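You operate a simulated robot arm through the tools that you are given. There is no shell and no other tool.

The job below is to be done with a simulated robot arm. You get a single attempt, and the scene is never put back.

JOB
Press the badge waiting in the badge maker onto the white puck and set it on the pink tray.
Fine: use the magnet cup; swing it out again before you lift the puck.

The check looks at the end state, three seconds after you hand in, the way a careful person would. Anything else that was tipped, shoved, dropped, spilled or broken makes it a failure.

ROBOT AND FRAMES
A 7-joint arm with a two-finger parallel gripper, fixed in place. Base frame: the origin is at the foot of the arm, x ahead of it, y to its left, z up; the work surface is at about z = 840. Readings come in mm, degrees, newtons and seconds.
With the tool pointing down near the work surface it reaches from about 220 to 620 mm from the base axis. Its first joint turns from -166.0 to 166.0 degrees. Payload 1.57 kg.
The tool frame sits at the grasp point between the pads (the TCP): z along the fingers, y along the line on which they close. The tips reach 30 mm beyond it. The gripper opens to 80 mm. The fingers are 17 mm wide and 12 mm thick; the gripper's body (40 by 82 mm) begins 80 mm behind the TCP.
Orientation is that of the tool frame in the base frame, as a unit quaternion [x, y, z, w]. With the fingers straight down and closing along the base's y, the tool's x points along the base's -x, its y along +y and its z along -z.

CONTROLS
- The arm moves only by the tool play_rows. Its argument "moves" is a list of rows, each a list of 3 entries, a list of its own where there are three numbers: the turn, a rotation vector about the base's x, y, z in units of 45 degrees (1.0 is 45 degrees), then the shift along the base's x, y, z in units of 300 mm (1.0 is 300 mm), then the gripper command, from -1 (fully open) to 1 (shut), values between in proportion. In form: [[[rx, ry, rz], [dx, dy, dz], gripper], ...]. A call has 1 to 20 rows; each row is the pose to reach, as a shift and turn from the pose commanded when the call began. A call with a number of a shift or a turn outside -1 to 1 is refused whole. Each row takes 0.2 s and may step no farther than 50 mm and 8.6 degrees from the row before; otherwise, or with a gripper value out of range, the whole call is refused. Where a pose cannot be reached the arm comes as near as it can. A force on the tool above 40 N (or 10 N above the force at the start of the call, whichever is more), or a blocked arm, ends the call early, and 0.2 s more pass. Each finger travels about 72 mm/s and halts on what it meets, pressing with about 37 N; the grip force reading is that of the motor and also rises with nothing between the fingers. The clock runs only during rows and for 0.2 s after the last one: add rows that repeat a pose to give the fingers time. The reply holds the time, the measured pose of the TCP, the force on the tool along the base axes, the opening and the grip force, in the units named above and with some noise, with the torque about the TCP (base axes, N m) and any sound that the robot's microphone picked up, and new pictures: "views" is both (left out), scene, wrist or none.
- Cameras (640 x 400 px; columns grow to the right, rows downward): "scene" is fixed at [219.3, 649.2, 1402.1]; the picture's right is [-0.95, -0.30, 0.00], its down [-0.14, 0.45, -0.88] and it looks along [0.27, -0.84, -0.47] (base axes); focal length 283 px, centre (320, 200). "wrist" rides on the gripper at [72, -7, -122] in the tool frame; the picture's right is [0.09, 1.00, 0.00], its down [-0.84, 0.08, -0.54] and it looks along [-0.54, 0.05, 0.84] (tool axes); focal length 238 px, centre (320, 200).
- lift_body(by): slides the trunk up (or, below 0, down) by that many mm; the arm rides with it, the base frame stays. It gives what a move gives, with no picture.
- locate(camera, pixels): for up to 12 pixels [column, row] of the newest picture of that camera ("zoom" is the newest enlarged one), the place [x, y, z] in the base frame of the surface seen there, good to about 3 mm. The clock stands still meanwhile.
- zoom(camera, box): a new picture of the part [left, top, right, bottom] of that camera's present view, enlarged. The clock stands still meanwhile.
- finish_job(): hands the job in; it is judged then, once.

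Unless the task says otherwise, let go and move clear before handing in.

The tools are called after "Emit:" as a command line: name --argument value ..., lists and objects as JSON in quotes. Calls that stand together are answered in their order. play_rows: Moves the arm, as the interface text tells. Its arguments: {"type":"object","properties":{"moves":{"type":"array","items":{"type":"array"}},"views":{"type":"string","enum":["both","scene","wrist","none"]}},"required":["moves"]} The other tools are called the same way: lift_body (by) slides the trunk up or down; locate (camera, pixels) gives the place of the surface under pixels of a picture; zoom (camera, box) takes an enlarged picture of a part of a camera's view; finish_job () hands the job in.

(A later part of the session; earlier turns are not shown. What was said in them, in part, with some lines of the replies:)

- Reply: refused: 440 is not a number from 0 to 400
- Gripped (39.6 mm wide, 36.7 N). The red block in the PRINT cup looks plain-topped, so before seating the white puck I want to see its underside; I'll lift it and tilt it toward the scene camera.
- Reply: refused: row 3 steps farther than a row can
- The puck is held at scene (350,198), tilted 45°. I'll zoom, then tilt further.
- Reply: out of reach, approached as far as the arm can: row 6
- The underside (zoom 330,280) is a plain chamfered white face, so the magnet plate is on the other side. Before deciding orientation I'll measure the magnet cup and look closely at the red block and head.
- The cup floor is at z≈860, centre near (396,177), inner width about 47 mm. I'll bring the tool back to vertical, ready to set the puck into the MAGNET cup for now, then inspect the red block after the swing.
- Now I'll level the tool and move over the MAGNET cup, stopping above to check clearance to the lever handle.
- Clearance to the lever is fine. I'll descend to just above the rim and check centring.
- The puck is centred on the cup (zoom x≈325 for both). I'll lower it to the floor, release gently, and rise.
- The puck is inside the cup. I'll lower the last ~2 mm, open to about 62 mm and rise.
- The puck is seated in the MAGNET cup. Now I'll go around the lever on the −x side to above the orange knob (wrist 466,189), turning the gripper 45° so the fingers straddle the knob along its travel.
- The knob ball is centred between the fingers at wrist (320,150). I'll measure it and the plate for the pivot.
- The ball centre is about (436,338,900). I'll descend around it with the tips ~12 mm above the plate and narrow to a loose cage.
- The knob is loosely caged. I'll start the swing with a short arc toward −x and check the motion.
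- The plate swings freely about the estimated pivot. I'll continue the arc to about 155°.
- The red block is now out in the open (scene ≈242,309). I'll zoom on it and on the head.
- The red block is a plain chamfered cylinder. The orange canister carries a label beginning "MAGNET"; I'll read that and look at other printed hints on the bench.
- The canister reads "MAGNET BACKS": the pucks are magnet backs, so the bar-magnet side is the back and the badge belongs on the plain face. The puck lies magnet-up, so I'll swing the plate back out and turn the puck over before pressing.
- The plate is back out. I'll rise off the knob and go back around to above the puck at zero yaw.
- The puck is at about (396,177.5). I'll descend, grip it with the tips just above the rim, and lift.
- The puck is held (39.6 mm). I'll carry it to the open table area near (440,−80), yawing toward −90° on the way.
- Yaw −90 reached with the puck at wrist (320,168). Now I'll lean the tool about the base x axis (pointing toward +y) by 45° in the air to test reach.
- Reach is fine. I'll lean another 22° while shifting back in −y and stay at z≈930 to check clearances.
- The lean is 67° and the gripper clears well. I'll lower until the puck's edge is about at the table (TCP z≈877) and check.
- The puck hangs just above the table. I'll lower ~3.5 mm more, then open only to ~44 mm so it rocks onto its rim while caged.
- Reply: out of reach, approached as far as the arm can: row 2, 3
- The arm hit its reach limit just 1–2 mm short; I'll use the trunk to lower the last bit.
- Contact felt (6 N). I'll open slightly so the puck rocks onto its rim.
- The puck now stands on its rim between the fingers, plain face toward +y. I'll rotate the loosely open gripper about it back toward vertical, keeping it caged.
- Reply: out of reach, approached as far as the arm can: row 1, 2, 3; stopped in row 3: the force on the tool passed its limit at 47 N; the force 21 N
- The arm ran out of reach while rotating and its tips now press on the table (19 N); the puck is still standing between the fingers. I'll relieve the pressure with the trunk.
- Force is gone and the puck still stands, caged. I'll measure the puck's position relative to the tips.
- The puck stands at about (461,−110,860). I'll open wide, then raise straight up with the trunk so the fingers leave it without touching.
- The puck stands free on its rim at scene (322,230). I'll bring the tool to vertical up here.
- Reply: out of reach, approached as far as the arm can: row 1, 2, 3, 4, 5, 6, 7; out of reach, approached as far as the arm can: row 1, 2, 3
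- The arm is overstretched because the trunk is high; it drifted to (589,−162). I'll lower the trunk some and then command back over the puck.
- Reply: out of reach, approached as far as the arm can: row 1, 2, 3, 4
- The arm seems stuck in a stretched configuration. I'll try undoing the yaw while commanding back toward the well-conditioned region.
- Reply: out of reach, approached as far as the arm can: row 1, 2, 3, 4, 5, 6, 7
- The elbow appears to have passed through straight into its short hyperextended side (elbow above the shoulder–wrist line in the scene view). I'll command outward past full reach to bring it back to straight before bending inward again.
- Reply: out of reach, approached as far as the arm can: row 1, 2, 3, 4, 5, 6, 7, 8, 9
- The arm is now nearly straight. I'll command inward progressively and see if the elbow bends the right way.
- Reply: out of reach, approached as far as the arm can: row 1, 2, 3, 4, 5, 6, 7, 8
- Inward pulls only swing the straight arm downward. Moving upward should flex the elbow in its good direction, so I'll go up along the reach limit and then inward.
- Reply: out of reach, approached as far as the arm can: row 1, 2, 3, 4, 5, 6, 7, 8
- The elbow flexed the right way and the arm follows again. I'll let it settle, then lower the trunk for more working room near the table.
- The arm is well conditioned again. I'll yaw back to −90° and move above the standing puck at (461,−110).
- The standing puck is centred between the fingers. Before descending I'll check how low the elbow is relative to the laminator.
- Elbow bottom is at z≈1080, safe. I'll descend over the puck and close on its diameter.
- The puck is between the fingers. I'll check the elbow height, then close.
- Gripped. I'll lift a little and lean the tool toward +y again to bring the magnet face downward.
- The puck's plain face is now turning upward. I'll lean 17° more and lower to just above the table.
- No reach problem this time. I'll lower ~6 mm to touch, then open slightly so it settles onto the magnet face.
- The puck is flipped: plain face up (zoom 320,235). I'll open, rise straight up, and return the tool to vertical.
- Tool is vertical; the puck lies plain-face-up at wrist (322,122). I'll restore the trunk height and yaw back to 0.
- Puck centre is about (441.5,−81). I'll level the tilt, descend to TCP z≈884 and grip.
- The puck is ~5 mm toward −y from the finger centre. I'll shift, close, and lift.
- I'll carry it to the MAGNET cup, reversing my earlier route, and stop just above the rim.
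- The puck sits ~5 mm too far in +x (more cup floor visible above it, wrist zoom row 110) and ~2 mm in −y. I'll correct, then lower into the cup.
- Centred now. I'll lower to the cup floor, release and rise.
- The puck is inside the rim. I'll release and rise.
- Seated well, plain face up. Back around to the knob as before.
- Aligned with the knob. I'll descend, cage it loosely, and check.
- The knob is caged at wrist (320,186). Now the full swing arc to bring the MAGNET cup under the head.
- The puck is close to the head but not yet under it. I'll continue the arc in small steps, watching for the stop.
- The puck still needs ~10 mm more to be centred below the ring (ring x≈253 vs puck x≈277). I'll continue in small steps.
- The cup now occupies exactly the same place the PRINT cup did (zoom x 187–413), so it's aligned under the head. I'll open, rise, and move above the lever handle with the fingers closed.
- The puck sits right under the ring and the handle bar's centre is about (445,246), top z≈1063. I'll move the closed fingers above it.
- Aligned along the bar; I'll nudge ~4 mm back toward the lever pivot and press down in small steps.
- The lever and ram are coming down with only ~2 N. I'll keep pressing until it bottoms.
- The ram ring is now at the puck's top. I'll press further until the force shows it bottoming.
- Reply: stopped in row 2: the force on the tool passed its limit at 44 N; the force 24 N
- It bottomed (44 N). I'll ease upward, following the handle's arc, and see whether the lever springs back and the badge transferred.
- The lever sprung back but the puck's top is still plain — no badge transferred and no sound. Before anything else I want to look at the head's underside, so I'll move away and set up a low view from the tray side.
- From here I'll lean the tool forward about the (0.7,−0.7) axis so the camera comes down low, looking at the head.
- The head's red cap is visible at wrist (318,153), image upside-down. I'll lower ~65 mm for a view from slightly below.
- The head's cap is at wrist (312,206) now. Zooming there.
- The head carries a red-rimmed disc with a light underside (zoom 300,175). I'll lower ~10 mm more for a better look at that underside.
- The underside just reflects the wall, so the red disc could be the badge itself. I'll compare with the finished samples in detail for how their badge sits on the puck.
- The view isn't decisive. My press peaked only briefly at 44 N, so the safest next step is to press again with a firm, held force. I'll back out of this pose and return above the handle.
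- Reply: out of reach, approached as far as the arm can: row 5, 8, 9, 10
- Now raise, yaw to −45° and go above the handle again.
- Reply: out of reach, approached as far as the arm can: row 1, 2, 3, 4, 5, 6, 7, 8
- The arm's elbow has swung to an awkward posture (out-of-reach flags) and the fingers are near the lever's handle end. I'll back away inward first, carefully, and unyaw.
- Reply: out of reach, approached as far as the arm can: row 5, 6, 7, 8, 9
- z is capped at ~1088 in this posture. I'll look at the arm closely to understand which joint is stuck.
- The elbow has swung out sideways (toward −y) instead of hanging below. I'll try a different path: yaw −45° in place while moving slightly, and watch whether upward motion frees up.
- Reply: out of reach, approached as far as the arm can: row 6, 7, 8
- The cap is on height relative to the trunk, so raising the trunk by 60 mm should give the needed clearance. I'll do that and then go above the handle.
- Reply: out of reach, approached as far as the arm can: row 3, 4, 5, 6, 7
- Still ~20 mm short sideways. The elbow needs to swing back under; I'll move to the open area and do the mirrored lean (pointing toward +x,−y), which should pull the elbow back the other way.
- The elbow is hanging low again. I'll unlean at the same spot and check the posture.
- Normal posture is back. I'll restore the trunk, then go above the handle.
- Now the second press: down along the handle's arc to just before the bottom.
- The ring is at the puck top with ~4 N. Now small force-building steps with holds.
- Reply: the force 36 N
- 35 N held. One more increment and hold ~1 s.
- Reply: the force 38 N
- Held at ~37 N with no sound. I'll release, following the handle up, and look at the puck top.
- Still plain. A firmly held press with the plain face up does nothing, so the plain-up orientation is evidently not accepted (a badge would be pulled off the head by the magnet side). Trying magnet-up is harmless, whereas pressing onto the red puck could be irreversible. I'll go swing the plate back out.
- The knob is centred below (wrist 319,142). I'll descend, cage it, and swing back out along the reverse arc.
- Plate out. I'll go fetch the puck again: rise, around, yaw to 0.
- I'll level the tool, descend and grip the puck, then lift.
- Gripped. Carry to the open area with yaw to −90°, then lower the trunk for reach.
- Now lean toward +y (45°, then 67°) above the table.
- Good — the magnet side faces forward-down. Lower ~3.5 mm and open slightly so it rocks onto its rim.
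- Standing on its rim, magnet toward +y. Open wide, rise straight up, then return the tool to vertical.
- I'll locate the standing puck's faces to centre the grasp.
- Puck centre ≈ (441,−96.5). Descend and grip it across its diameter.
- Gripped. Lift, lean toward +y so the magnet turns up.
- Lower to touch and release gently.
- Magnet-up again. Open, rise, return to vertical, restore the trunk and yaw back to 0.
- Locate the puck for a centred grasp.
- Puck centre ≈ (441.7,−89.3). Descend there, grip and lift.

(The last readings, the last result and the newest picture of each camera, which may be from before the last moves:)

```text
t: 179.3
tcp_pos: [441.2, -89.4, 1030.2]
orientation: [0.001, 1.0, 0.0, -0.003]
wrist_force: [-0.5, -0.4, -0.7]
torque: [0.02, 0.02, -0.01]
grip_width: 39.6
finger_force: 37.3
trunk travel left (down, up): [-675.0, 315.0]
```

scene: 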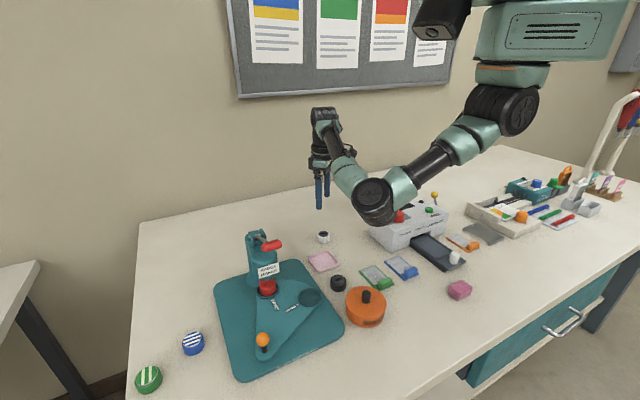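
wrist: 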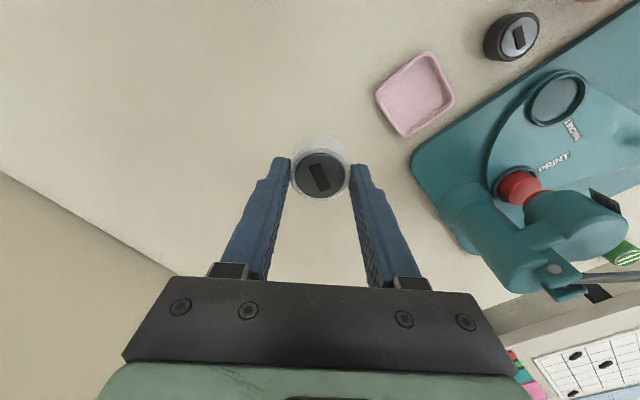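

Carry to the MAGNET cup and stop just above the rim.

Emit:
play_rows --moves '[[[0, 0.005, 0], [-0.05, 0.14, 0], 0.6], [[0, 0.005, 0], [-0.1, 0.29, 0], 0.6], [[0, 0.005, 0], [-0.154, 0.44, 0], 0.6], [[0, 0.005, 0], [-0.154, 0.59, 0], 0.6], [[0, 0.005, 0], [-0.154, 0.74, 0], 0.6], [[0, 0.005, 0], [-0.154, 0.889, 0], 0.6], [[0, 0.005, 0], [-0.154, 0.889, -0.15], 0.6], [[0, 0.005, 0], [-0.154, 0.889, -0.3], 0.6], [[0, 0.005, 0], [-0.154, 0.889, -0.383], 0.6], [[0, 0.005, 0], [-0.154, 0.889, -0.383], 0.6]]' --views "wrist"

Emit:
zoom --camera "wrist" --box '[260, 100, 380, 210]'

Emit:
zoom --camera "scene" --box '[285, 265, 335, 315]'

```text
t: 181.5
tcp_pos: [396.3, 175.1, 915.8]
orientation: [0.001, 1.0, 0.001, -0.004]
wrist_force: [-0.1, 0.5, -0.5]
torque: [0.0, 0.04, 0.01]
grip_width: 39.6
finger_force: 37.1
trunk travel left (down, up): [-675.0, 315.0]
```

wrist: 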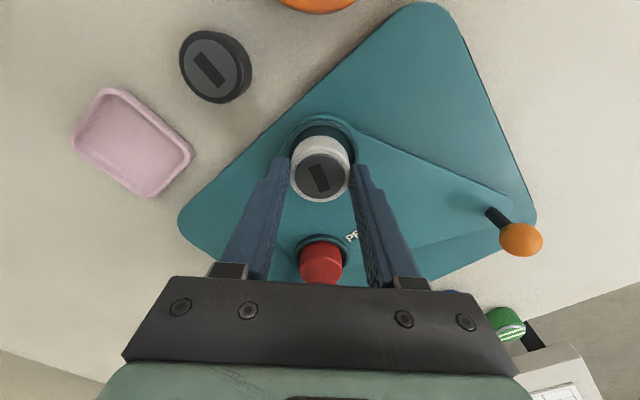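

```text
3.64 times, centred on (320, 155) of wrist
```

zoom: 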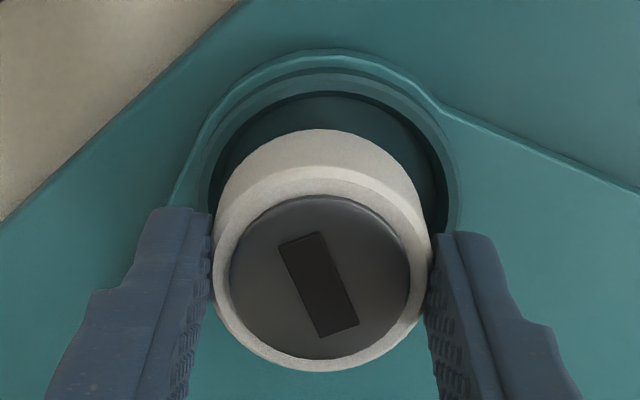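

```text
8.00 times, centred on (310, 290) of scene
```

zoom: 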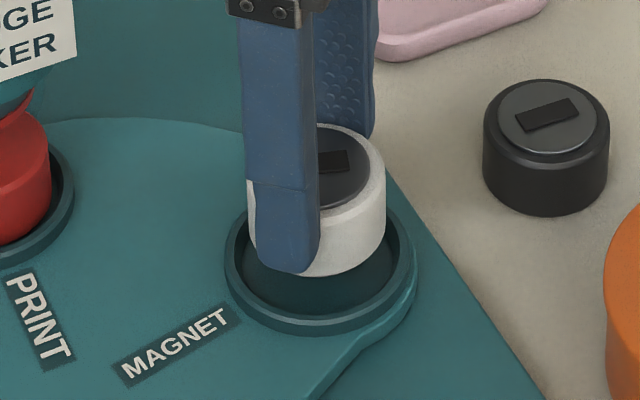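

A ~2.5 mm correction toward −x and 2 mm toward +y, then lower and release.

Emit:
play_rows --moves '[[[0, 0.005, 0], [-0.009, 0.007, 0], 0.6], [[0, 0.005, 0], [-0.009, 0.007, -0.02], 0.6], [[0, 0.005, 0], [-0.009, 0.007, -0.036], 0.6], [[0, 0.005, 0], [-0.009, 0.007, -0.039], 0.6], [[0, 0.005, 0], [-0.009, 0.007, -0.039], -0.1], [[0, 0.005, 0], [-0.009, 0.007, -0.039], -0.5], [[0, 0.005, 0], [-0.009, 0.007, -0.039], -0.55], [[0, 0.005, 0], [-0.009, 0.007, 0.08], -0.55], [[0, 0.005, 0], [-0.009, 0.007, 0.2], -0.55], [[0, 0.005, 0], [-0.009, 0.007, 0.265], -0.55]]' --views "wrist"

Emit:
zoom --camera "scene" --box '[285, 265, 335, 315]'

Emit:
zoom --camera "wrist" --box '[270, 80, 370, 180]'

```text
t: 183.7
tcp_pos: [395.3, 180.1, 994.0]
orientation: [0.001, 1.0, 0.0, -0.007]
wrist_force: [0.4, 0.2, -0.9]
torque: [-0.02, 0.0, -0.01]
grip_width: 61.7
finger_force: 0.1
trunk travel left (down, up): [-675.0, 315.0]
```

wrist: 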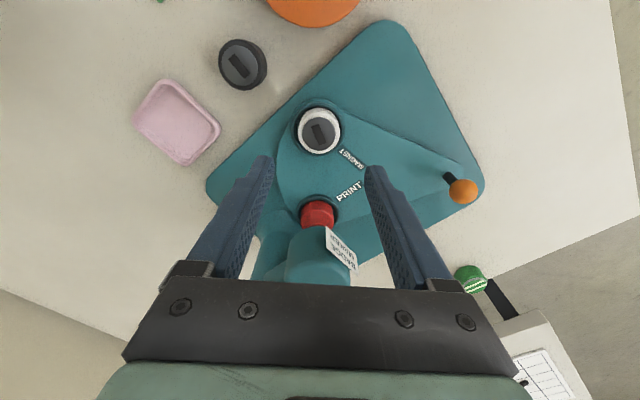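

```text
8.00 times, centred on (310, 290) of scene
```

zoom: 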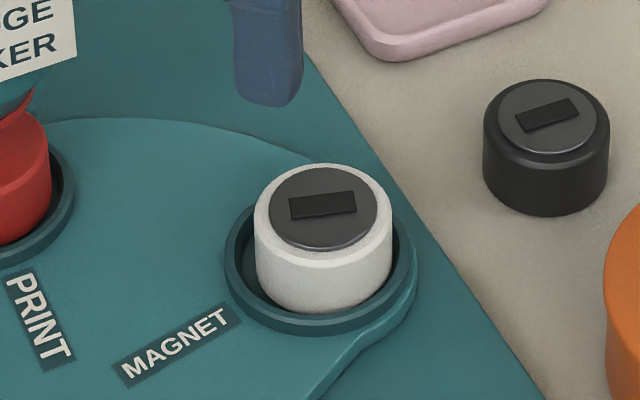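

```text
4.00 times, centred on (320, 130) of wrist
```

zoom: 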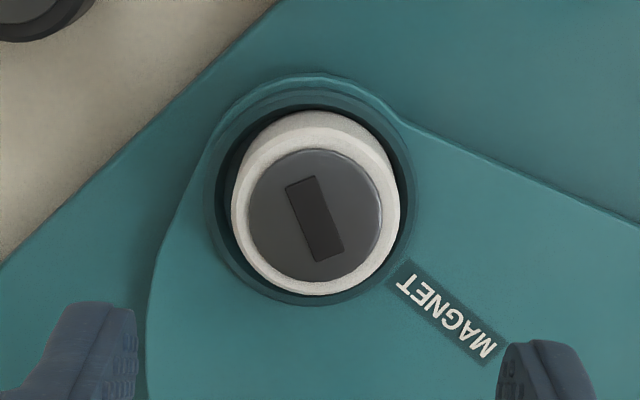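

Seated. Back to the knob again.

Emit:
play_rows --moves '[[[0, -0.018, -0.14], [-0.133, 0.06, 0.05], -0.3], [[0, -0.018, -0.28], [-0.233, 0.16, 0.05], -0.3], [[0, -0.018, -0.42], [-0.233, 0.3, 0.05], -0.3], [[0, -0.018, -0.56], [-0.233, 0.43, 0.05], -0.3], [[0, -0.018, -0.7], [-0.167, 0.526, 0.05], -0.3], [[0, -0.018, -0.85], [-0.033, 0.53, 0.05], -0.3], [[0, -0.018, -1.0], [0.12, 0.53, 0.0], -0.3], [[0, -0.018, -1.0], [0.139, 0.526, -0.05], -0.3], [[0, -0.018, -1.0], [0.139, 0.526, -0.05], -0.3]]' --views "wrist"

```text
t: 185.7
tcp_pos: [435.7, 338.2, 978.4]
orientation: [0.384, 0.923, 0.003, 0.001]
wrist_force: [-0.5, -0.3, -0.3]
torque: [0.01, 0.01, 0.02]
grip_width: 52.2
finger_force: 0.0
trunk travel left (down, up): [-675.0, 315.0]
```

wrist: 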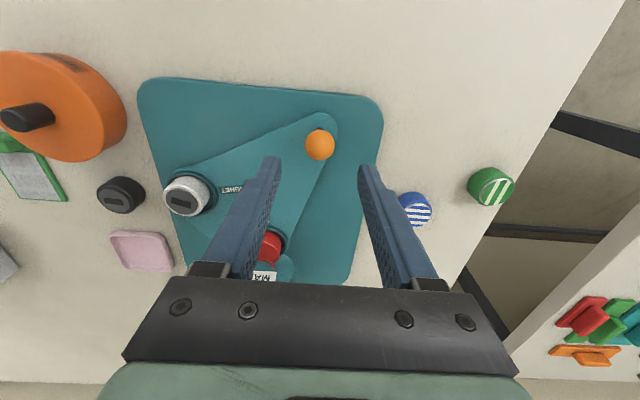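

Descend and cage, then swing in.

Emit:
play_rows --moves '[[[0, 0, 0], [0.002, -0.001, -0.13], -0.3], [[0, 0, 0], [0.002, -0.001, -0.252], -0.3], [[0, 0, 0], [0.002, -0.001, -0.252], 0.1], [[0, 0, 0], [0.002, -0.001, -0.252], 0.2]]' --views "wrist"

Emit:
play_rows --moves '[[[0, 0, 0], [-0.027, -0.001, 0], 0.2], [[0, 0, 0], [-0.051, -0.004, 0], 0.2], [[0, 0, 0], [-0.074, -0.0093, 0], 0.2], [[0, 0, 0], [-0.097, -0.0167, 0], 0.2], [[0, 0, 0], [-0.119, -0.0257, 0], 0.2], [[0, 0, 0], [-0.14, -0.0367, 0], 0.2], [[0, 0, 0], [-0.16, -0.0493, 0], 0.2], [[0, 0, 0], [-0.179, -0.064, 0], 0.2], [[0, 0, 0], [-0.197, -0.08, 0], 0.2], [[0, 0, 0], [-0.2127, -0.0977, 0], 0.2], [[0, 0, 0], [-0.2273, -0.1167, 0], 0.2], [[0, 0, 0], [-0.24, -0.1367, 0], 0.2], [[0, 0, 0], [-0.251, -0.1577, 0], 0.2], [[0, 0, 0], [-0.2603, -0.18, 0], 0.2], [[0, 0, 0], [-0.2673, -0.2027, 0], 0.2], [[0, 0, 0], [-0.2727, -0.226, 0], 0.2], [[0, 0, 0], [-0.2757, -0.2497, 0], 0.2], [[0, 0, 0], [-0.2767, -0.262, 0], 0.2], [[0, 0, 0], [-0.2767, -0.2733, 0], 0.2], [[0, 0, 0], [-0.2767, -0.2733, 0], 0.2]]'

Emit:
zoom --camera "scene" --box '[250, 265, 290, 305]'

```text
t: 186.7
tcp_pos: [437.2, 335.7, 905.9]
orientation: [0.383, 0.924, 0.002, 0.001]
wrist_force: [-0.1, 0.7, -0.3]
torque: [0.02, -0.01, 0.02]
grip_width: 31.8
finger_force: 0.0
trunk travel left (down, up): [-675.0, 315.0]
```

wrist: 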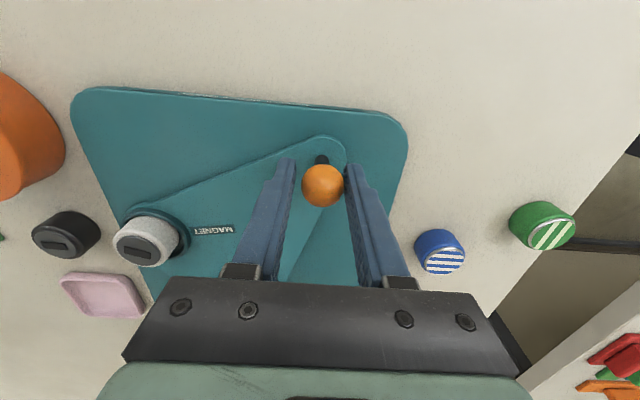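

```text
t: 190.9
tcp_pos: [352.6, 253.8, 902.9]
orientation: [0.384, 0.923, 0.002, 0.001]
wrist_force: [-0.1, -0.6, -0.4]
torque: [0.0, -0.02, 0.02]
grip_width: 31.9
finger_force: 0.1
trunk travel left (down, up): [-675.0, 315.0]
```

scene: 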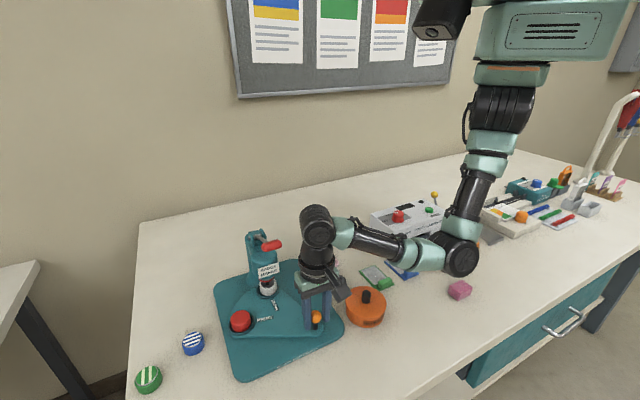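
wrist: 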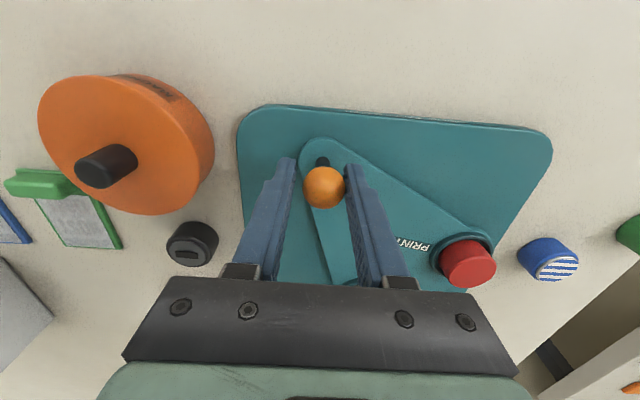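

```text
10.00 times, centred on (270, 285) of scene
```

zoom: 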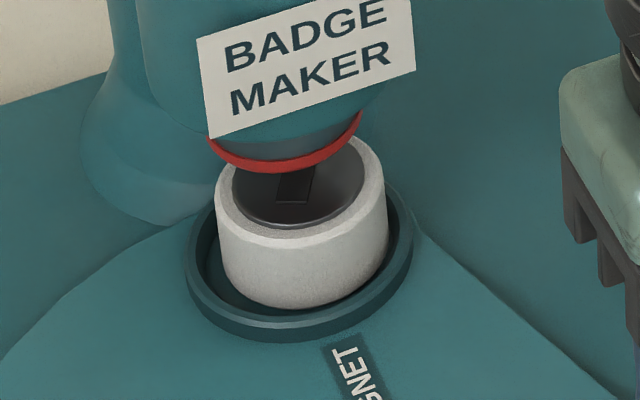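

Aligned under the head, magnet up. Rise and go above the lever handle.

Emit:
play_rows --moves '[[[0, 0, 0], [0, 0, 0], -0.1], [[0, 0, 0], [0, 0, 0], -0.3], [[0, 0, 0], [0, 0, 0.15], -0.3], [[0, 0, 0], [0, 0, 0.3], -0.3], [[0, 0, 0], [0, 0, 0.45], 0.3], [[0, 0, 0], [0, 0, 0.6], 1.0], [[0, 0, 0], [0, 0, 0.75], 1.0], [[0, 0, 0], [0.0, 0, 0.8], 1.0], [[0, 0, 0], [0.15, -0.016, 0.8], 1.0], [[0, 0, 0], [0.312, -0.036, 0.8], 1.0], [[0, 0, 0], [0.312, -0.036, 0.71], 1.0], [[0, 0, 0], [0.312, -0.036, 0.71], 1.0]]'

Emit:
zoom --camera "scene" --box '[235, 210, 305, 290]'

```text
t: 193.5
tcp_pos: [448.2, 242.3, 1116.1]
orientation: [0.383, 0.924, 0.003, 0.001]
wrist_force: [0.3, 0.8, 0.6]
torque: [0.01, 0.0, 0.02]
grip_width: 0.3
finger_force: 21.5
trunk travel left (down, up): [-675.0, 315.0]
```

scene: 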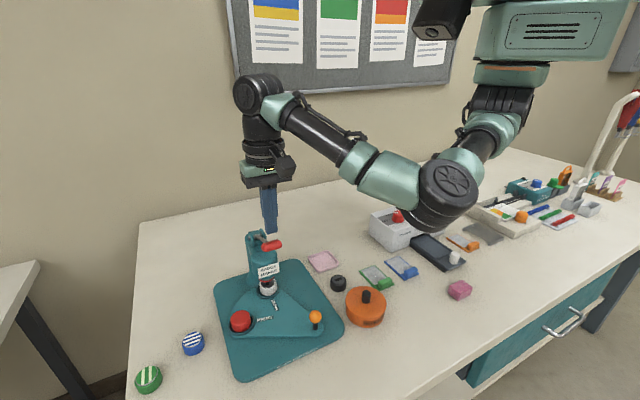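
wrist: 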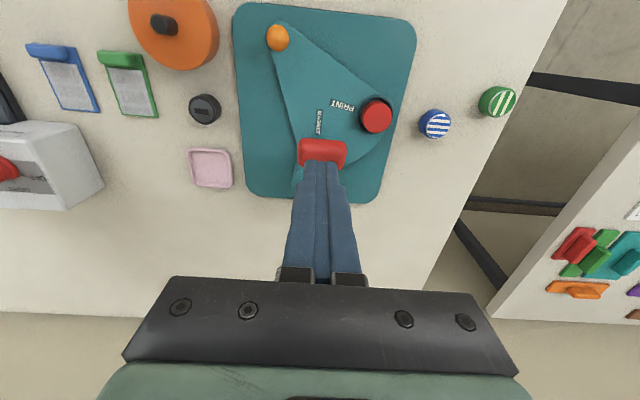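

```text
5.00 times, centred on (270, 250) of scene
```

zoom: 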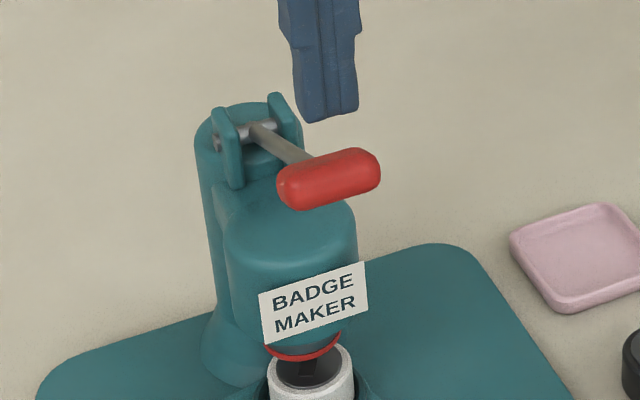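

Press down, building force at the bottom.

Emit:
play_rows --moves '[[[0, 0, 0], [0, 0, -0.04], 1], [[0, 0, 0], [0, 0, -0.07], 1], [[0, 0, 0], [-0.003, 0.003, -0.1], 1], [[0, 0, 0], [-0.006, 0.006, -0.13], 1], [[0, 0, 0], [-0.009, 0.009, -0.16], 1], [[0, 0, 0], [-0.012, 0.012, -0.19], 1], [[0, 0, 0], [-0.015, 0.015, -0.22], 1], [[0, 0, 0], [-0.017, 0.017, -0.25], 1], [[0, 0, 0], [-0.017, 0.017, -0.28], 1], [[0, 0, 0], [-0.015, 0.015, -0.31], 1], [[0, 0, 0], [-0.013, 0.013, -0.33], 1], [[0, 0, 0], [-0.012, 0.012, -0.342], 1]]' --views "none"

Emit:
play_rows --moves '[[[0, 0, 0], [0, 0, -0.003], 1], [[0, 0, 0], [0, 0, -0.006], 1], [[0, 0, 0], [0, 0, -0.009], 1], [[0, 0, 0], [0, 0, -0.012], 1], [[0, 0, 0], [0, 0, -0.014], 1], [[0, 0, 0], [0, 0, -0.014], 1]]' --views "none"

Emit:
zoom --camera "scene" --box '[245, 250, 295, 305]'

```text
t: 196.1
tcp_pos: [443.2, 246.9, 1014.4]
orientation: [0.384, 0.923, 0.002, 0.001]
wrist_force: [1.4, 1.3, 3.1]
torque: [0.05, -0.01, 0.01]
grip_width: 0.2
finger_force: 20.9
trunk travel left (down, up): [-675.0, 315.0]
```

```text
t: 197.5
tcp_pos: [443.1, 247.0, 1012.3]
orientation: [0.383, 0.924, 0.004, 0.001]
wrist_force: [-0.7, -1.5, 13.2]
torque: [-0.07, -0.07, -0.18]
grip_width: 0.3
finger_force: 20.8
trunk travel left (down, up): [-675.0, 315.0]
```

```text
7.27 times, centred on (270, 278) of scene
```

zoom: 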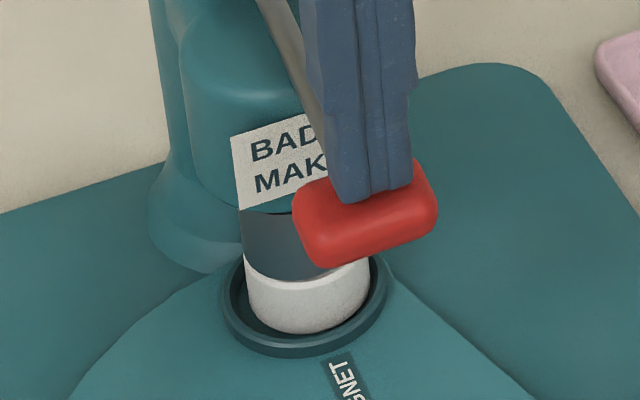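

The red ring is no longer visible at the ram's edge — something changed. I'll press a bit firmer, hold, then release.

Emit:
play_rows --moves '[[[0, 0, 0], [0, 0, -0.003], 1], [[0, 0, 0], [0, 0, -0.006], 1], [[0, 0, 0], [0, 0, -0.009], 1], [[0, 0, 0], [0, 0, -0.009], 1], [[0, 0, 0], [0, 0, -0.009], 1]]' --views "none"

Emit:
play_rows --moves '[[[0, 0, 0], [0, 0, 0.02], 1], [[0, 0, 0], [-0.004, 0.004, 0.06], 1], [[0, 0, 0], [-0.004, 0.004, 0.12], 1], [[0, 0, 0], [-0.002, 0.002, 0.2], 1], [[0, 0, 0], [0, 0, 0.3], 1], [[0, 0, 0], [0, 0, 0.36], 1], [[0, 0, 0], [0, 0, 0.42], 1]]' --views "scene"

Emit:
zoom --camera "scene" --box '[250, 265, 290, 305]'

```text
t: 198.7
tcp_pos: [443.0, 247.8, 1011.6]
orientation: [0.384, 0.923, 0.006, 0.003]
wrist_force: [5.4, -0.3, 35.1]
torque: [-0.28, -0.34, 0.11]
grip_width: 0.0
finger_force: 21.9
trunk travel left (down, up): [-675.0, 315.0]
```

```text
t: 200.3
tcp_pos: [444.2, 248.8, 1135.3]
orientation: [0.383, 0.924, 0.003, 0.001]
wrist_force: [0.2, 0.4, 0.6]
torque: [-0.01, 0.02, -0.01]
grip_width: 0.1
finger_force: 20.8
trunk travel left (down, up): [-675.0, 315.0]
```

scene: 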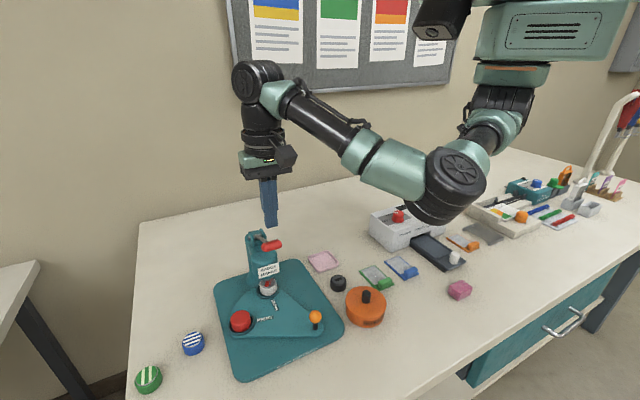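

```text
10.00 times, centred on (270, 285) of scene
```

zoom: 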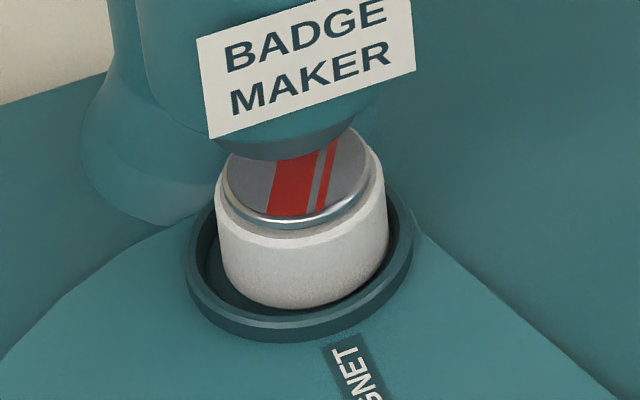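

The badge transferred: the white puck now has a silver-rimmed red-striped badge (zoom 300,185), and the red disc is gone from the head. Now swing the plate back out.

Emit:
play_rows --moves '[[[0, 0, 0], [-0.15, 0.015, 0], 0.3], [[0, 0, 0], [-0.304, 0.026, 0], -0.3], [[0, 0, 0], [-0.304, 0.026, -0.15], -0.3], [[0, 0, 0], [-0.304, 0.026, -0.3], -0.3], [[0, 0, 0], [-0.304, 0.026, -0.45], -0.3], [[0, 0, 0], [-0.304, 0.026, -0.51], -0.3], [[0, 0, 0], [-0.304, 0.026, -0.51], -0.3]]' --views "wrist"

```text
t: 201.9
tcp_pos: [352.8, 256.4, 979.9]
orientation: [0.383, 0.924, 0.002, 0.001]
wrist_force: [-0.3, 0.7, 0.2]
torque: [0.01, -0.01, 0.02]
grip_width: 51.9
finger_force: 0.0
trunk travel left (down, up): [-675.0, 315.0]
```

wrist: 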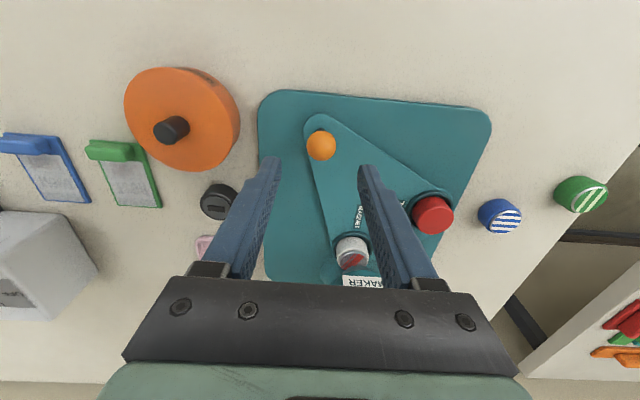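

Emit:
play_rows --moves '[[[0, 0, 0], [0.001, -0.002, -0.13], -0.3], [[0, 0, 0], [0.001, -0.002, -0.255], -0.3], [[0, 0, 0], [0.001, -0.002, -0.255], 0.1], [[0, 0, 0], [0.001, -0.002, -0.255], 0.2]]' --views "wrist"

Emit:
play_rows --moves '[[[0, 0, 0], [0.001, 0.0237, 0], 0.2], [[0, 0, 0], [0.004, 0.0473, 0], 0.2], [[0, 0, 0], [0.0093, 0.0707, 0], 0.2], [[0, 0, 0], [0.0163, 0.0933, 0], 0.2], [[0, 0, 0], [0.0257, 0.1157, 0], 0.2], [[0, 0, 0], [0.0367, 0.1367, 0], 0.2], [[0, 0, 0], [0.0493, 0.1567, 0], 0.2], [[0, 0, 0], [0.064, 0.1757, 0], 0.2], [[0, 0, 0], [0.08, 0.1933, 0], 0.2], [[0, 0, 0], [0.0977, 0.2093, 0], 0.2], [[0, 0, 0], [0.1167, 0.224, 0], 0.2], [[0, 0, 0], [0.1367, 0.2367, 0], 0.2], [[0, 0, 0], [0.158, 0.2477, 0], 0.2], [[0, 0, 0], [0.18, 0.257, 0], 0.2], [[0, 0, 0], [0.2027, 0.264, 0], 0.2], [[0, 0, 0], [0.226, 0.2693, 0], 0.2], [[0, 0, 0], [0.2497, 0.2723, 0], 0.2], [[0, 0, 0], [0.2733, 0.2733, 0], 0.2], [[0, 0, 0], [0.295, 0.2727, 0], 0.2]]'

Emit:
zoom --camera "scene" --box '[210, 230, 350, 380]'

```text
t: 202.9
tcp_pos: [351.7, 256.3, 904.5]
orientation: [0.383, 0.924, 0.001, 0.001]
wrist_force: [0.7, 0.5, -0.1]
torque: [-0.02, 0.0, 0.0]
grip_width: 32.1
finger_force: 0.0
trunk travel left (down, up): [-675.0, 315.0]
```

wrist: 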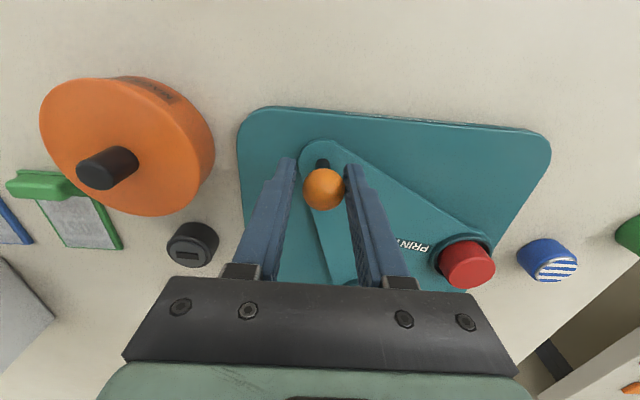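

```text
t: 206.9
tcp_pos: [441.4, 337.4, 904.5]
orientation: [0.383, 0.924, 0.003, 0.001]
wrist_force: [-0.4, 0.2, 0.1]
torque: [0.0, 0.03, -0.05]
grip_width: 32.4
finger_force: 0.4
trunk travel left (down, up): [-675.0, 315.0]
```

scene: 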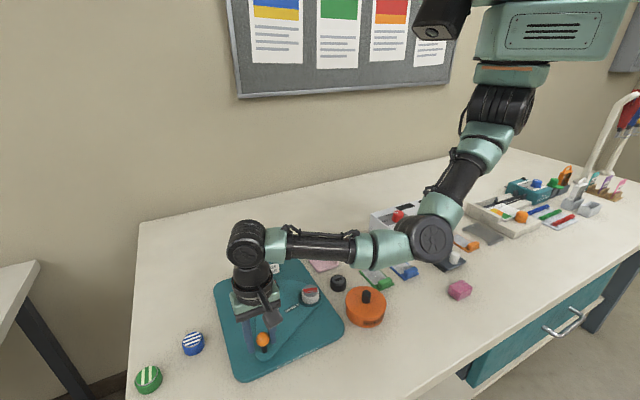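
wrist: 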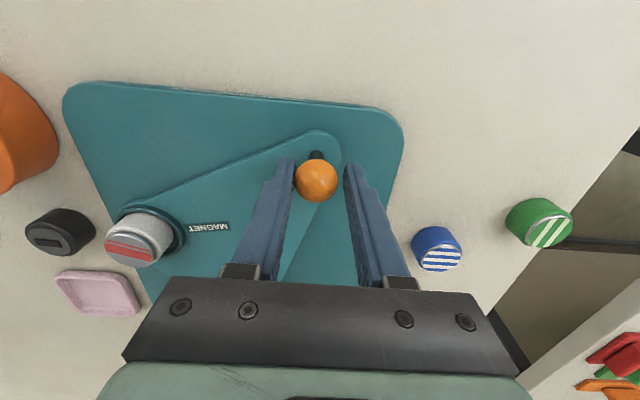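

```text
2.67 times, centred on (280, 305) of scene
```

zoom: 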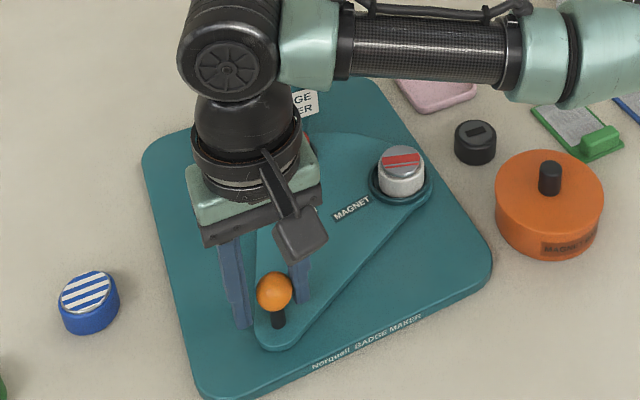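

Swung out with the badge on the puck. Fetch it: rise, around, yaw 0.

Emit:
play_rows --moves '[[[0, 0, 0], [0, 0, 0.0], -0.2], [[0, 0, 0], [0, 0, 0.14], -0.3], [[0, 0, 0], [0, 0, 0.3], -0.3], [[0, 0, 0.1], [-0.15, 0, 0.36], -0.3], [[0, 0, 0.25], [-0.28, -0.03, 0.36], -0.5], [[0, 0, 0.4], [-0.36, -0.14, 0.36], -0.5], [[0, 0, 0.55], [-0.36, -0.28, 0.36], -0.5], [[0, 0, 0.7], [-0.36, -0.4, 0.36], -0.5], [[0, 0, 0.85], [-0.27, -0.5, 0.36], -0.5], [[0, 0, 1.0], [-0.15, -0.534, 0.36], -0.5], [[0, 0, 1.0], [-0.15, -0.534, 0.24], -0.5], [[0, 0, 1.0], [-0.15, -0.534, 0.2], -0.5]]' --views "wrist"

Emit:
zoom --camera "wrist" --box '[230, 80, 410, 220]'

```text
t: 209.5
tcp_pos: [394.2, 176.4, 962.4]
orientation: [0.0, 1.0, 0.002, 0.0]
wrist_force: [0.0, 1.0, 0.0]
torque: [0.01, 0.04, 0.05]
grip_width: 60.0
finger_force: 0.0
trunk travel left (down, up): [-675.0, 315.0]
```

wrist: 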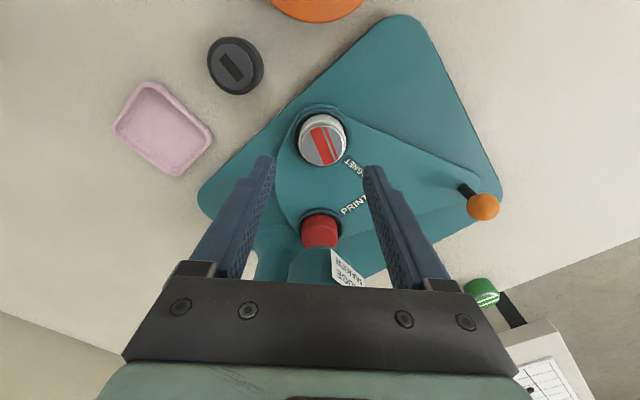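

```text
2.86 times, centred on (320, 150) of wrist
```

zoom: 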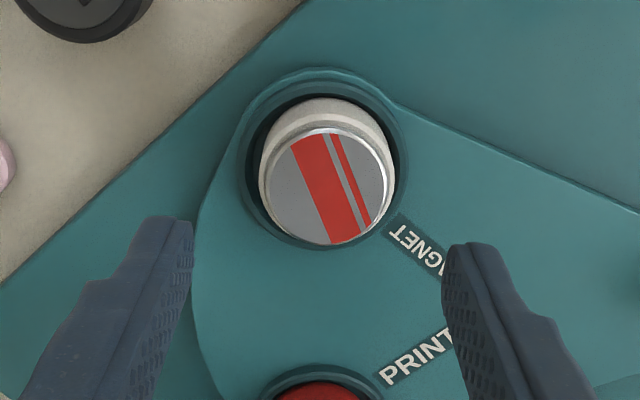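

Badge looks clean. Descend, grip the puck body, lift.

Emit:
play_rows --moves '[[[0, 0, 0], [0.005, 0.006, -0.1], -0.5], [[0, 0, 0], [0.005, 0.006, -0.198], -0.5], [[0, 0, 0], [0.005, 0.006, -0.198], 0.1], [[0, 0, 0], [0.005, 0.006, -0.198], 0.6], [[0, 0, 0], [0.005, 0.006, -0.198], 0.6], [[0, 0, 0], [0.005, 0.006, -0.1], 0.6], [[0, 0, 0], [0.005, 0.006, 0.06], 0.6], [[0, 0, 0], [0.005, 0.006, 0.15], 0.6]]'

Emit:
locate --camera "scene" --pixels '[[323, 261], [308, 259], [319, 271], [328, 252], [339, 263], [323, 257], [330, 262]]'

Emit:
zoom --camera "scene" --box '[295, 240, 350, 285]'

```text
t: 211.3
tcp_pos: [395.4, 176.9, 1008.7]
orientation: [0.0, 1.0, 0.003, -0.001]
wrist_force: [-0.7, -0.4, -0.8]
torque: [-0.03, 0.01, 0.01]
grip_width: 39.9
finger_force: 36.9
trunk travel left (down, up): [-675.0, 315.0]
```

scene: 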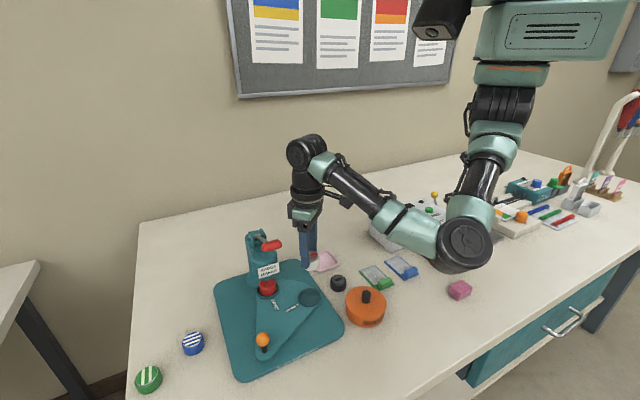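
wrist: 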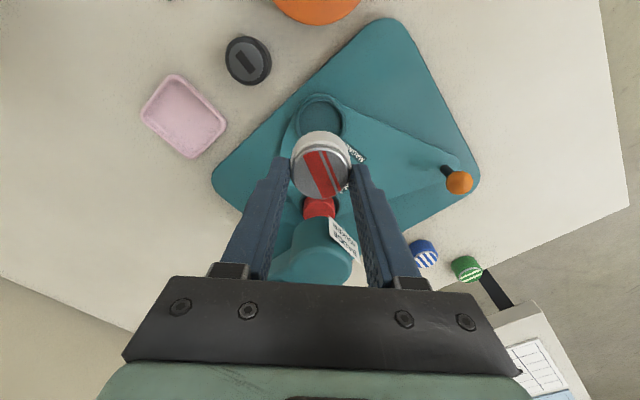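

```text
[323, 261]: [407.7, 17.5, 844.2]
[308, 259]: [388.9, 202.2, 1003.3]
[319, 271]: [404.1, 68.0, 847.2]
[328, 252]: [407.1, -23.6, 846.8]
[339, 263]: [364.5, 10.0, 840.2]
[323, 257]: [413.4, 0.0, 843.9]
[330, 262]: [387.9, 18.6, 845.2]
```

```text
8.89 times, centred on (322, 262) of scene
```

zoom: 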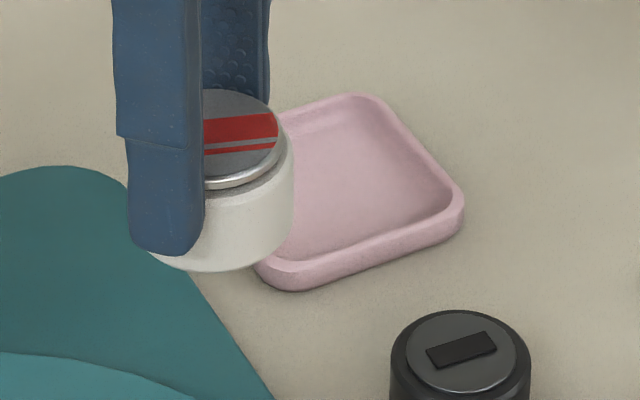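

Let me locate the tray's corners precisely.

Emit:
locate --camera "wrist" --pixels '[[183, 116], [174, 80], [220, 121], [193, 152], [147, 111], [200, 100], [207, 137], [170, 133], [158, 95]]'

Emit:
zoom --camera "wrist" --box '[130, 65, 240, 170]'

```text
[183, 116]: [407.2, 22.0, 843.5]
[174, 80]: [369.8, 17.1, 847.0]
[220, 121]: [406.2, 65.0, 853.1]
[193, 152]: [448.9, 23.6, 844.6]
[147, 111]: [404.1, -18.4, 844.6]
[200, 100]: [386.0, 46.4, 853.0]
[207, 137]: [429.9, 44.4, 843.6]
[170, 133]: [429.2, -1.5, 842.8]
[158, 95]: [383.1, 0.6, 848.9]
```

```text
3.81 times, centred on (185, 118) of wrist
```

zoom: 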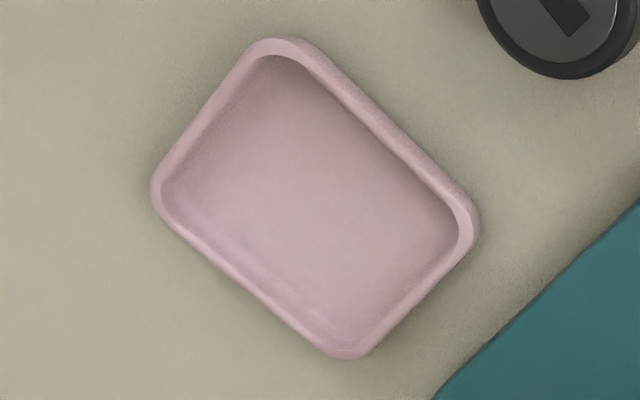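

Tray centre ≈ (408.5,22.5), floor z≈843.5. I'll carry the puck over it and descend to just above the floor.

Emit:
play_rows --moves '[[[0, 0, 0], [0, -0.12, 0], 0.6], [[0, 0, 0], [0.02, -0.26, 0], 0.6], [[0, 0, 0], [0.04, -0.4, 0], 0.6], [[0, 0, 0], [0.044, -0.515, 0], 0.6], [[0, 0, 0], [0.044, -0.515, -0.15], 0.6], [[0, 0, 0], [0.044, -0.515, -0.28], 0.6], [[0, 0, 0], [0.044, -0.515, -0.36], 0.6], [[0, 0, 0], [0.044, -0.515, -0.36], 0.6]]'

Emit:
zoom --camera "scene" --box '[295, 240, 350, 285]'

Emit:
zoom --camera "wrist" --box '[240, 90, 400, 220]'

```text
t: 213.1
tcp_pos: [409.3, 22.6, 901.1]
orientation: [0.001, 1.0, 0.003, 0.0]
wrist_force: [0.2, 0.8, -0.8]
torque: [0.03, -0.03, 0.01]
grip_width: 39.8
finger_force: 36.8
trunk travel left (down, up): [-675.0, 315.0]
```

scene: 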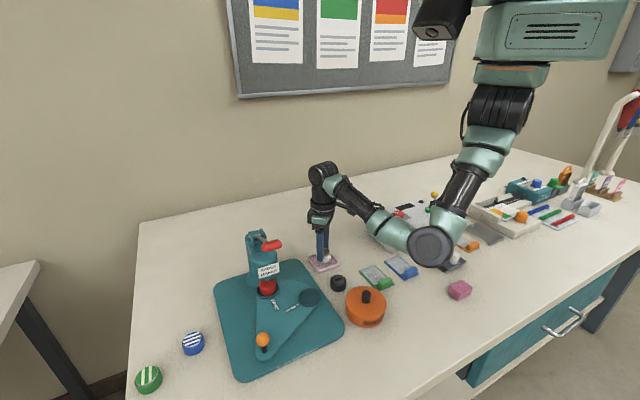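
wrist: 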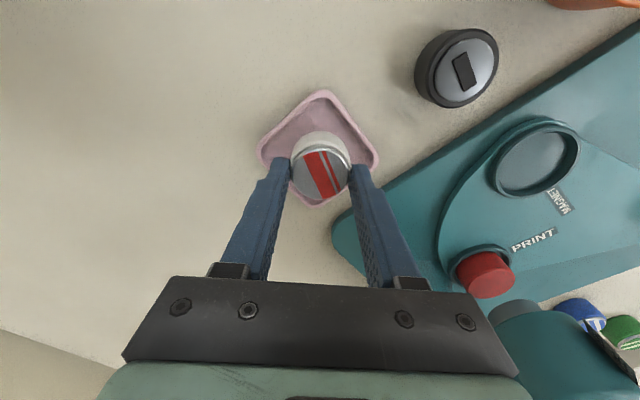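

```text
8.89 times, centred on (322, 262) of scene
```

zoom: 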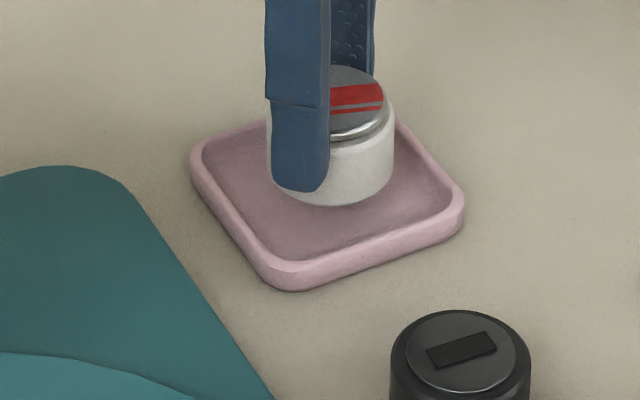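

```text
3.08 times, centred on (320, 155) of wrist
```

zoom: 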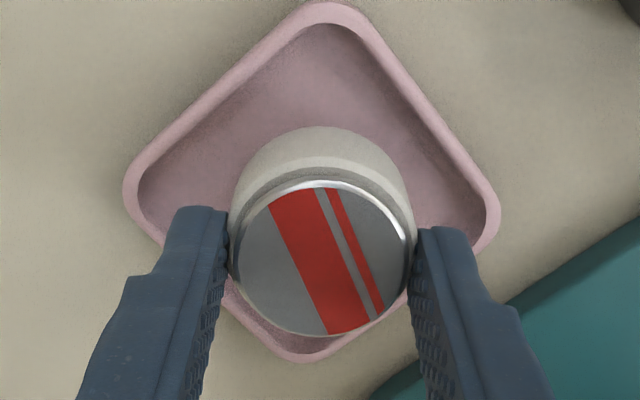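

Nicely placed; a ~3 mm nudge toward −y centres it. Then lower to the floor and release gently.

Emit:
play_rows --moves '[[[0, 0, 0], [0, -0.011, 0], 0.6], [[0, 0, 0], [0, -0.011, -0.025], 0.6], [[0, 0, 0], [0, -0.011, -0.042], 0.6], [[0, 0, 0], [0, -0.011, -0.046], 0.6], [[0, 0, 0], [0, -0.011, -0.046], 0.6]]' --views "none"

Emit:
zoom --camera "scene" --box '[295, 240, 350, 285]'

```text
t: 214.3
tcp_pos: [410.3, 20.1, 887.5]
orientation: [0.001, 1.0, 0.002, 0.0]
wrist_force: [0.8, -1.5, 4.4]
torque: [-0.07, 0.01, 0.01]
grip_width: 39.6
finger_force: 36.9
trunk travel left (down, up): [-675.0, 315.0]
```

```text
8.89 times, centred on (322, 262) of scene
```

zoom: 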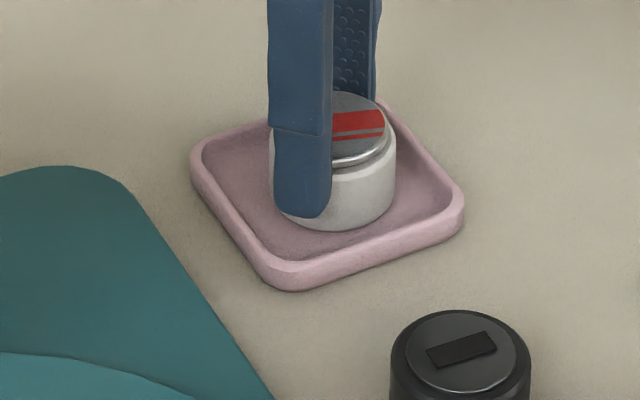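

Touching the tray floor (4 N). Release and rise.

Emit:
play_rows --moves '[[[0, 0, 0], [0, 0, 0.0], 0.2], [[0, 0, 0], [0, 0, 0], -0.2], [[0, 0, 0], [0, 0, 0], -0.3], [[0, 0, 0], [0, 0, 0.08], -0.3], [[0, 0, 0], [0, 0, 0.2], -0.3], [[0, 0, 0], [0, 0, 0.35], -0.3], [[0, 0, 0], [-0.1, -0.1, 0.45], -0.3], [[0, 0, 0], [-0.2, -0.15, 0.55], -0.3]]'

Emit:
zoom --camera "scene" --box '[295, 240, 350, 285]'

Emit:
zoom --camera "scene" --box '[140, 220, 400, 400]'

```text
refused: row 7 steps farther than a row can; nothing moved
```

```text
8.89 times, centred on (322, 262) of scene
```

zoom: 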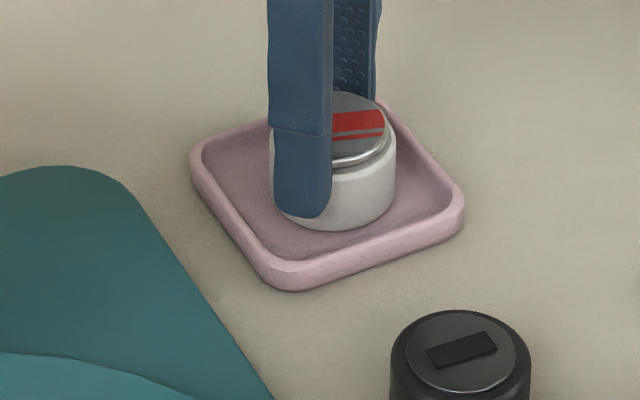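

```text
2.22 times, centred on (270, 310) of scene
```

zoom: 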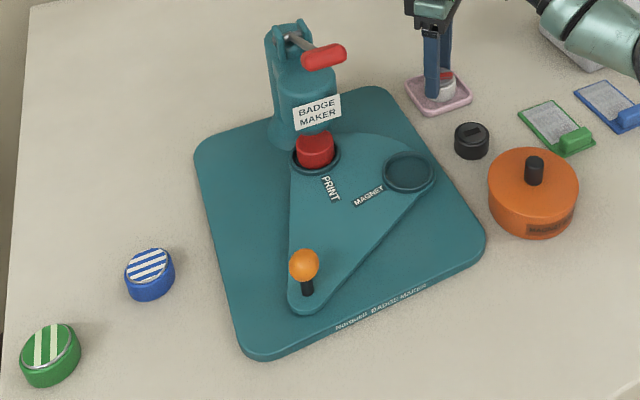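

The step was too long; same release with smaller steps.

Emit:
play_rows --moves '[[[0, 0, 0], [0, 0, 0.0], 0.2], [[0, 0, 0], [0, 0, 0], -0.2], [[0, 0, 0], [0, 0, 0], -0.3], [[0, 0, 0], [0, 0, 0.08], -0.3], [[0, 0, 0], [0, 0, 0.2], -0.3], [[0, 0, 0], [0, 0, 0.35], -0.3], [[0, 0, 0], [-0.05, -0.05, 0.45], -0.3], [[0, 0, 0], [-0.12, -0.1, 0.52], -0.3], [[0, 0, 0], [-0.2, -0.16, 0.58], -0.3]]'

Emit:
zoom --camera "scene" --box '[295, 240, 350, 285]'

Emit:
zoom --camera "scene" --box '[140, 220, 400, 400]'

Emit:
zoom --camera "scene" --box '[380, 160, 640, 320]'

```text
t: 216.3
tcp_pos: [349.5, -28.8, 1061.2]
orientation: [0.0, 1.0, 0.002, 0.0]
wrist_force: [0.6, 0.2, 0.5]
torque: [0.02, -0.02, -0.07]
grip_width: 52.0
finger_force: 0.0
trunk travel left (down, up): [-675.0, 315.0]
```

scene: 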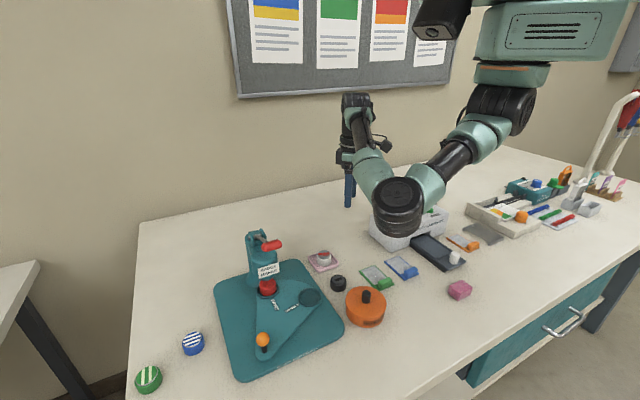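
wrist: 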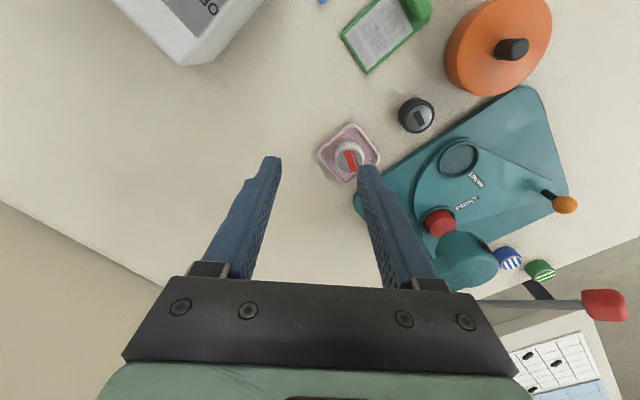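

```text
8.89 times, centred on (322, 262) of scene
```

zoom: 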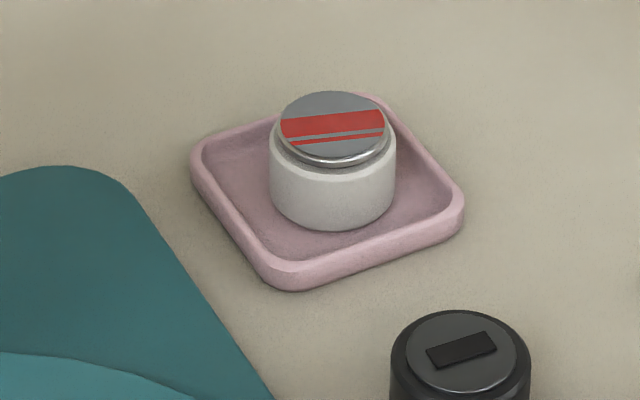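

```text
2.22 times, centred on (270, 310) of scene
```

zoom: 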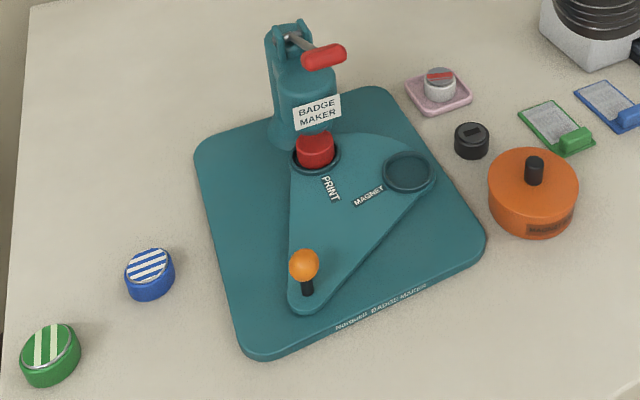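

```text
2.46 times, centred on (510, 240) of scene
```

zoom: 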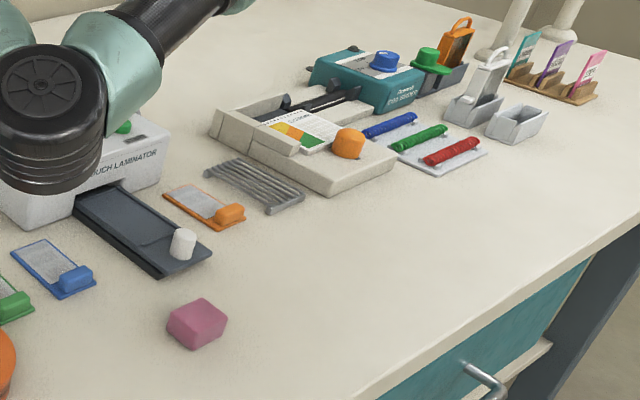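

The badged white puck sits flat in the pink tray (zoom 333,160), plate swung out, lever up, everything else undisturbed, and the gripper is clear. Handing in.

Emit:
finish_job

```text
The job is handed in.
```

The white puck now carries the red-striped badge and is sitting flat in the pink tray. I handed the job in with the arm clear of it.

- **End state:** the magnet cup is swung back out and the lever has sprung up again. In the last pictures nothing else on the bench looked moved, tipped or spilled. I swung the magnet cup out before lifting the puck, as asked.
- **Puck orientation:** I first guessed the badge belonged on the plain side and turned the puck over. Two firm presses that way did nothing. With the puck turned back magnet side up, as it had been lying, the badge came off the press onto it. It sits on the magnet face.
- **Rough moments:** while I was turning the puck, the fingertips briefly pressed on the table (the force stop tripped at 47 N). The arm also got into awkward postures twice and I had to work it free. I saw no damage from either.
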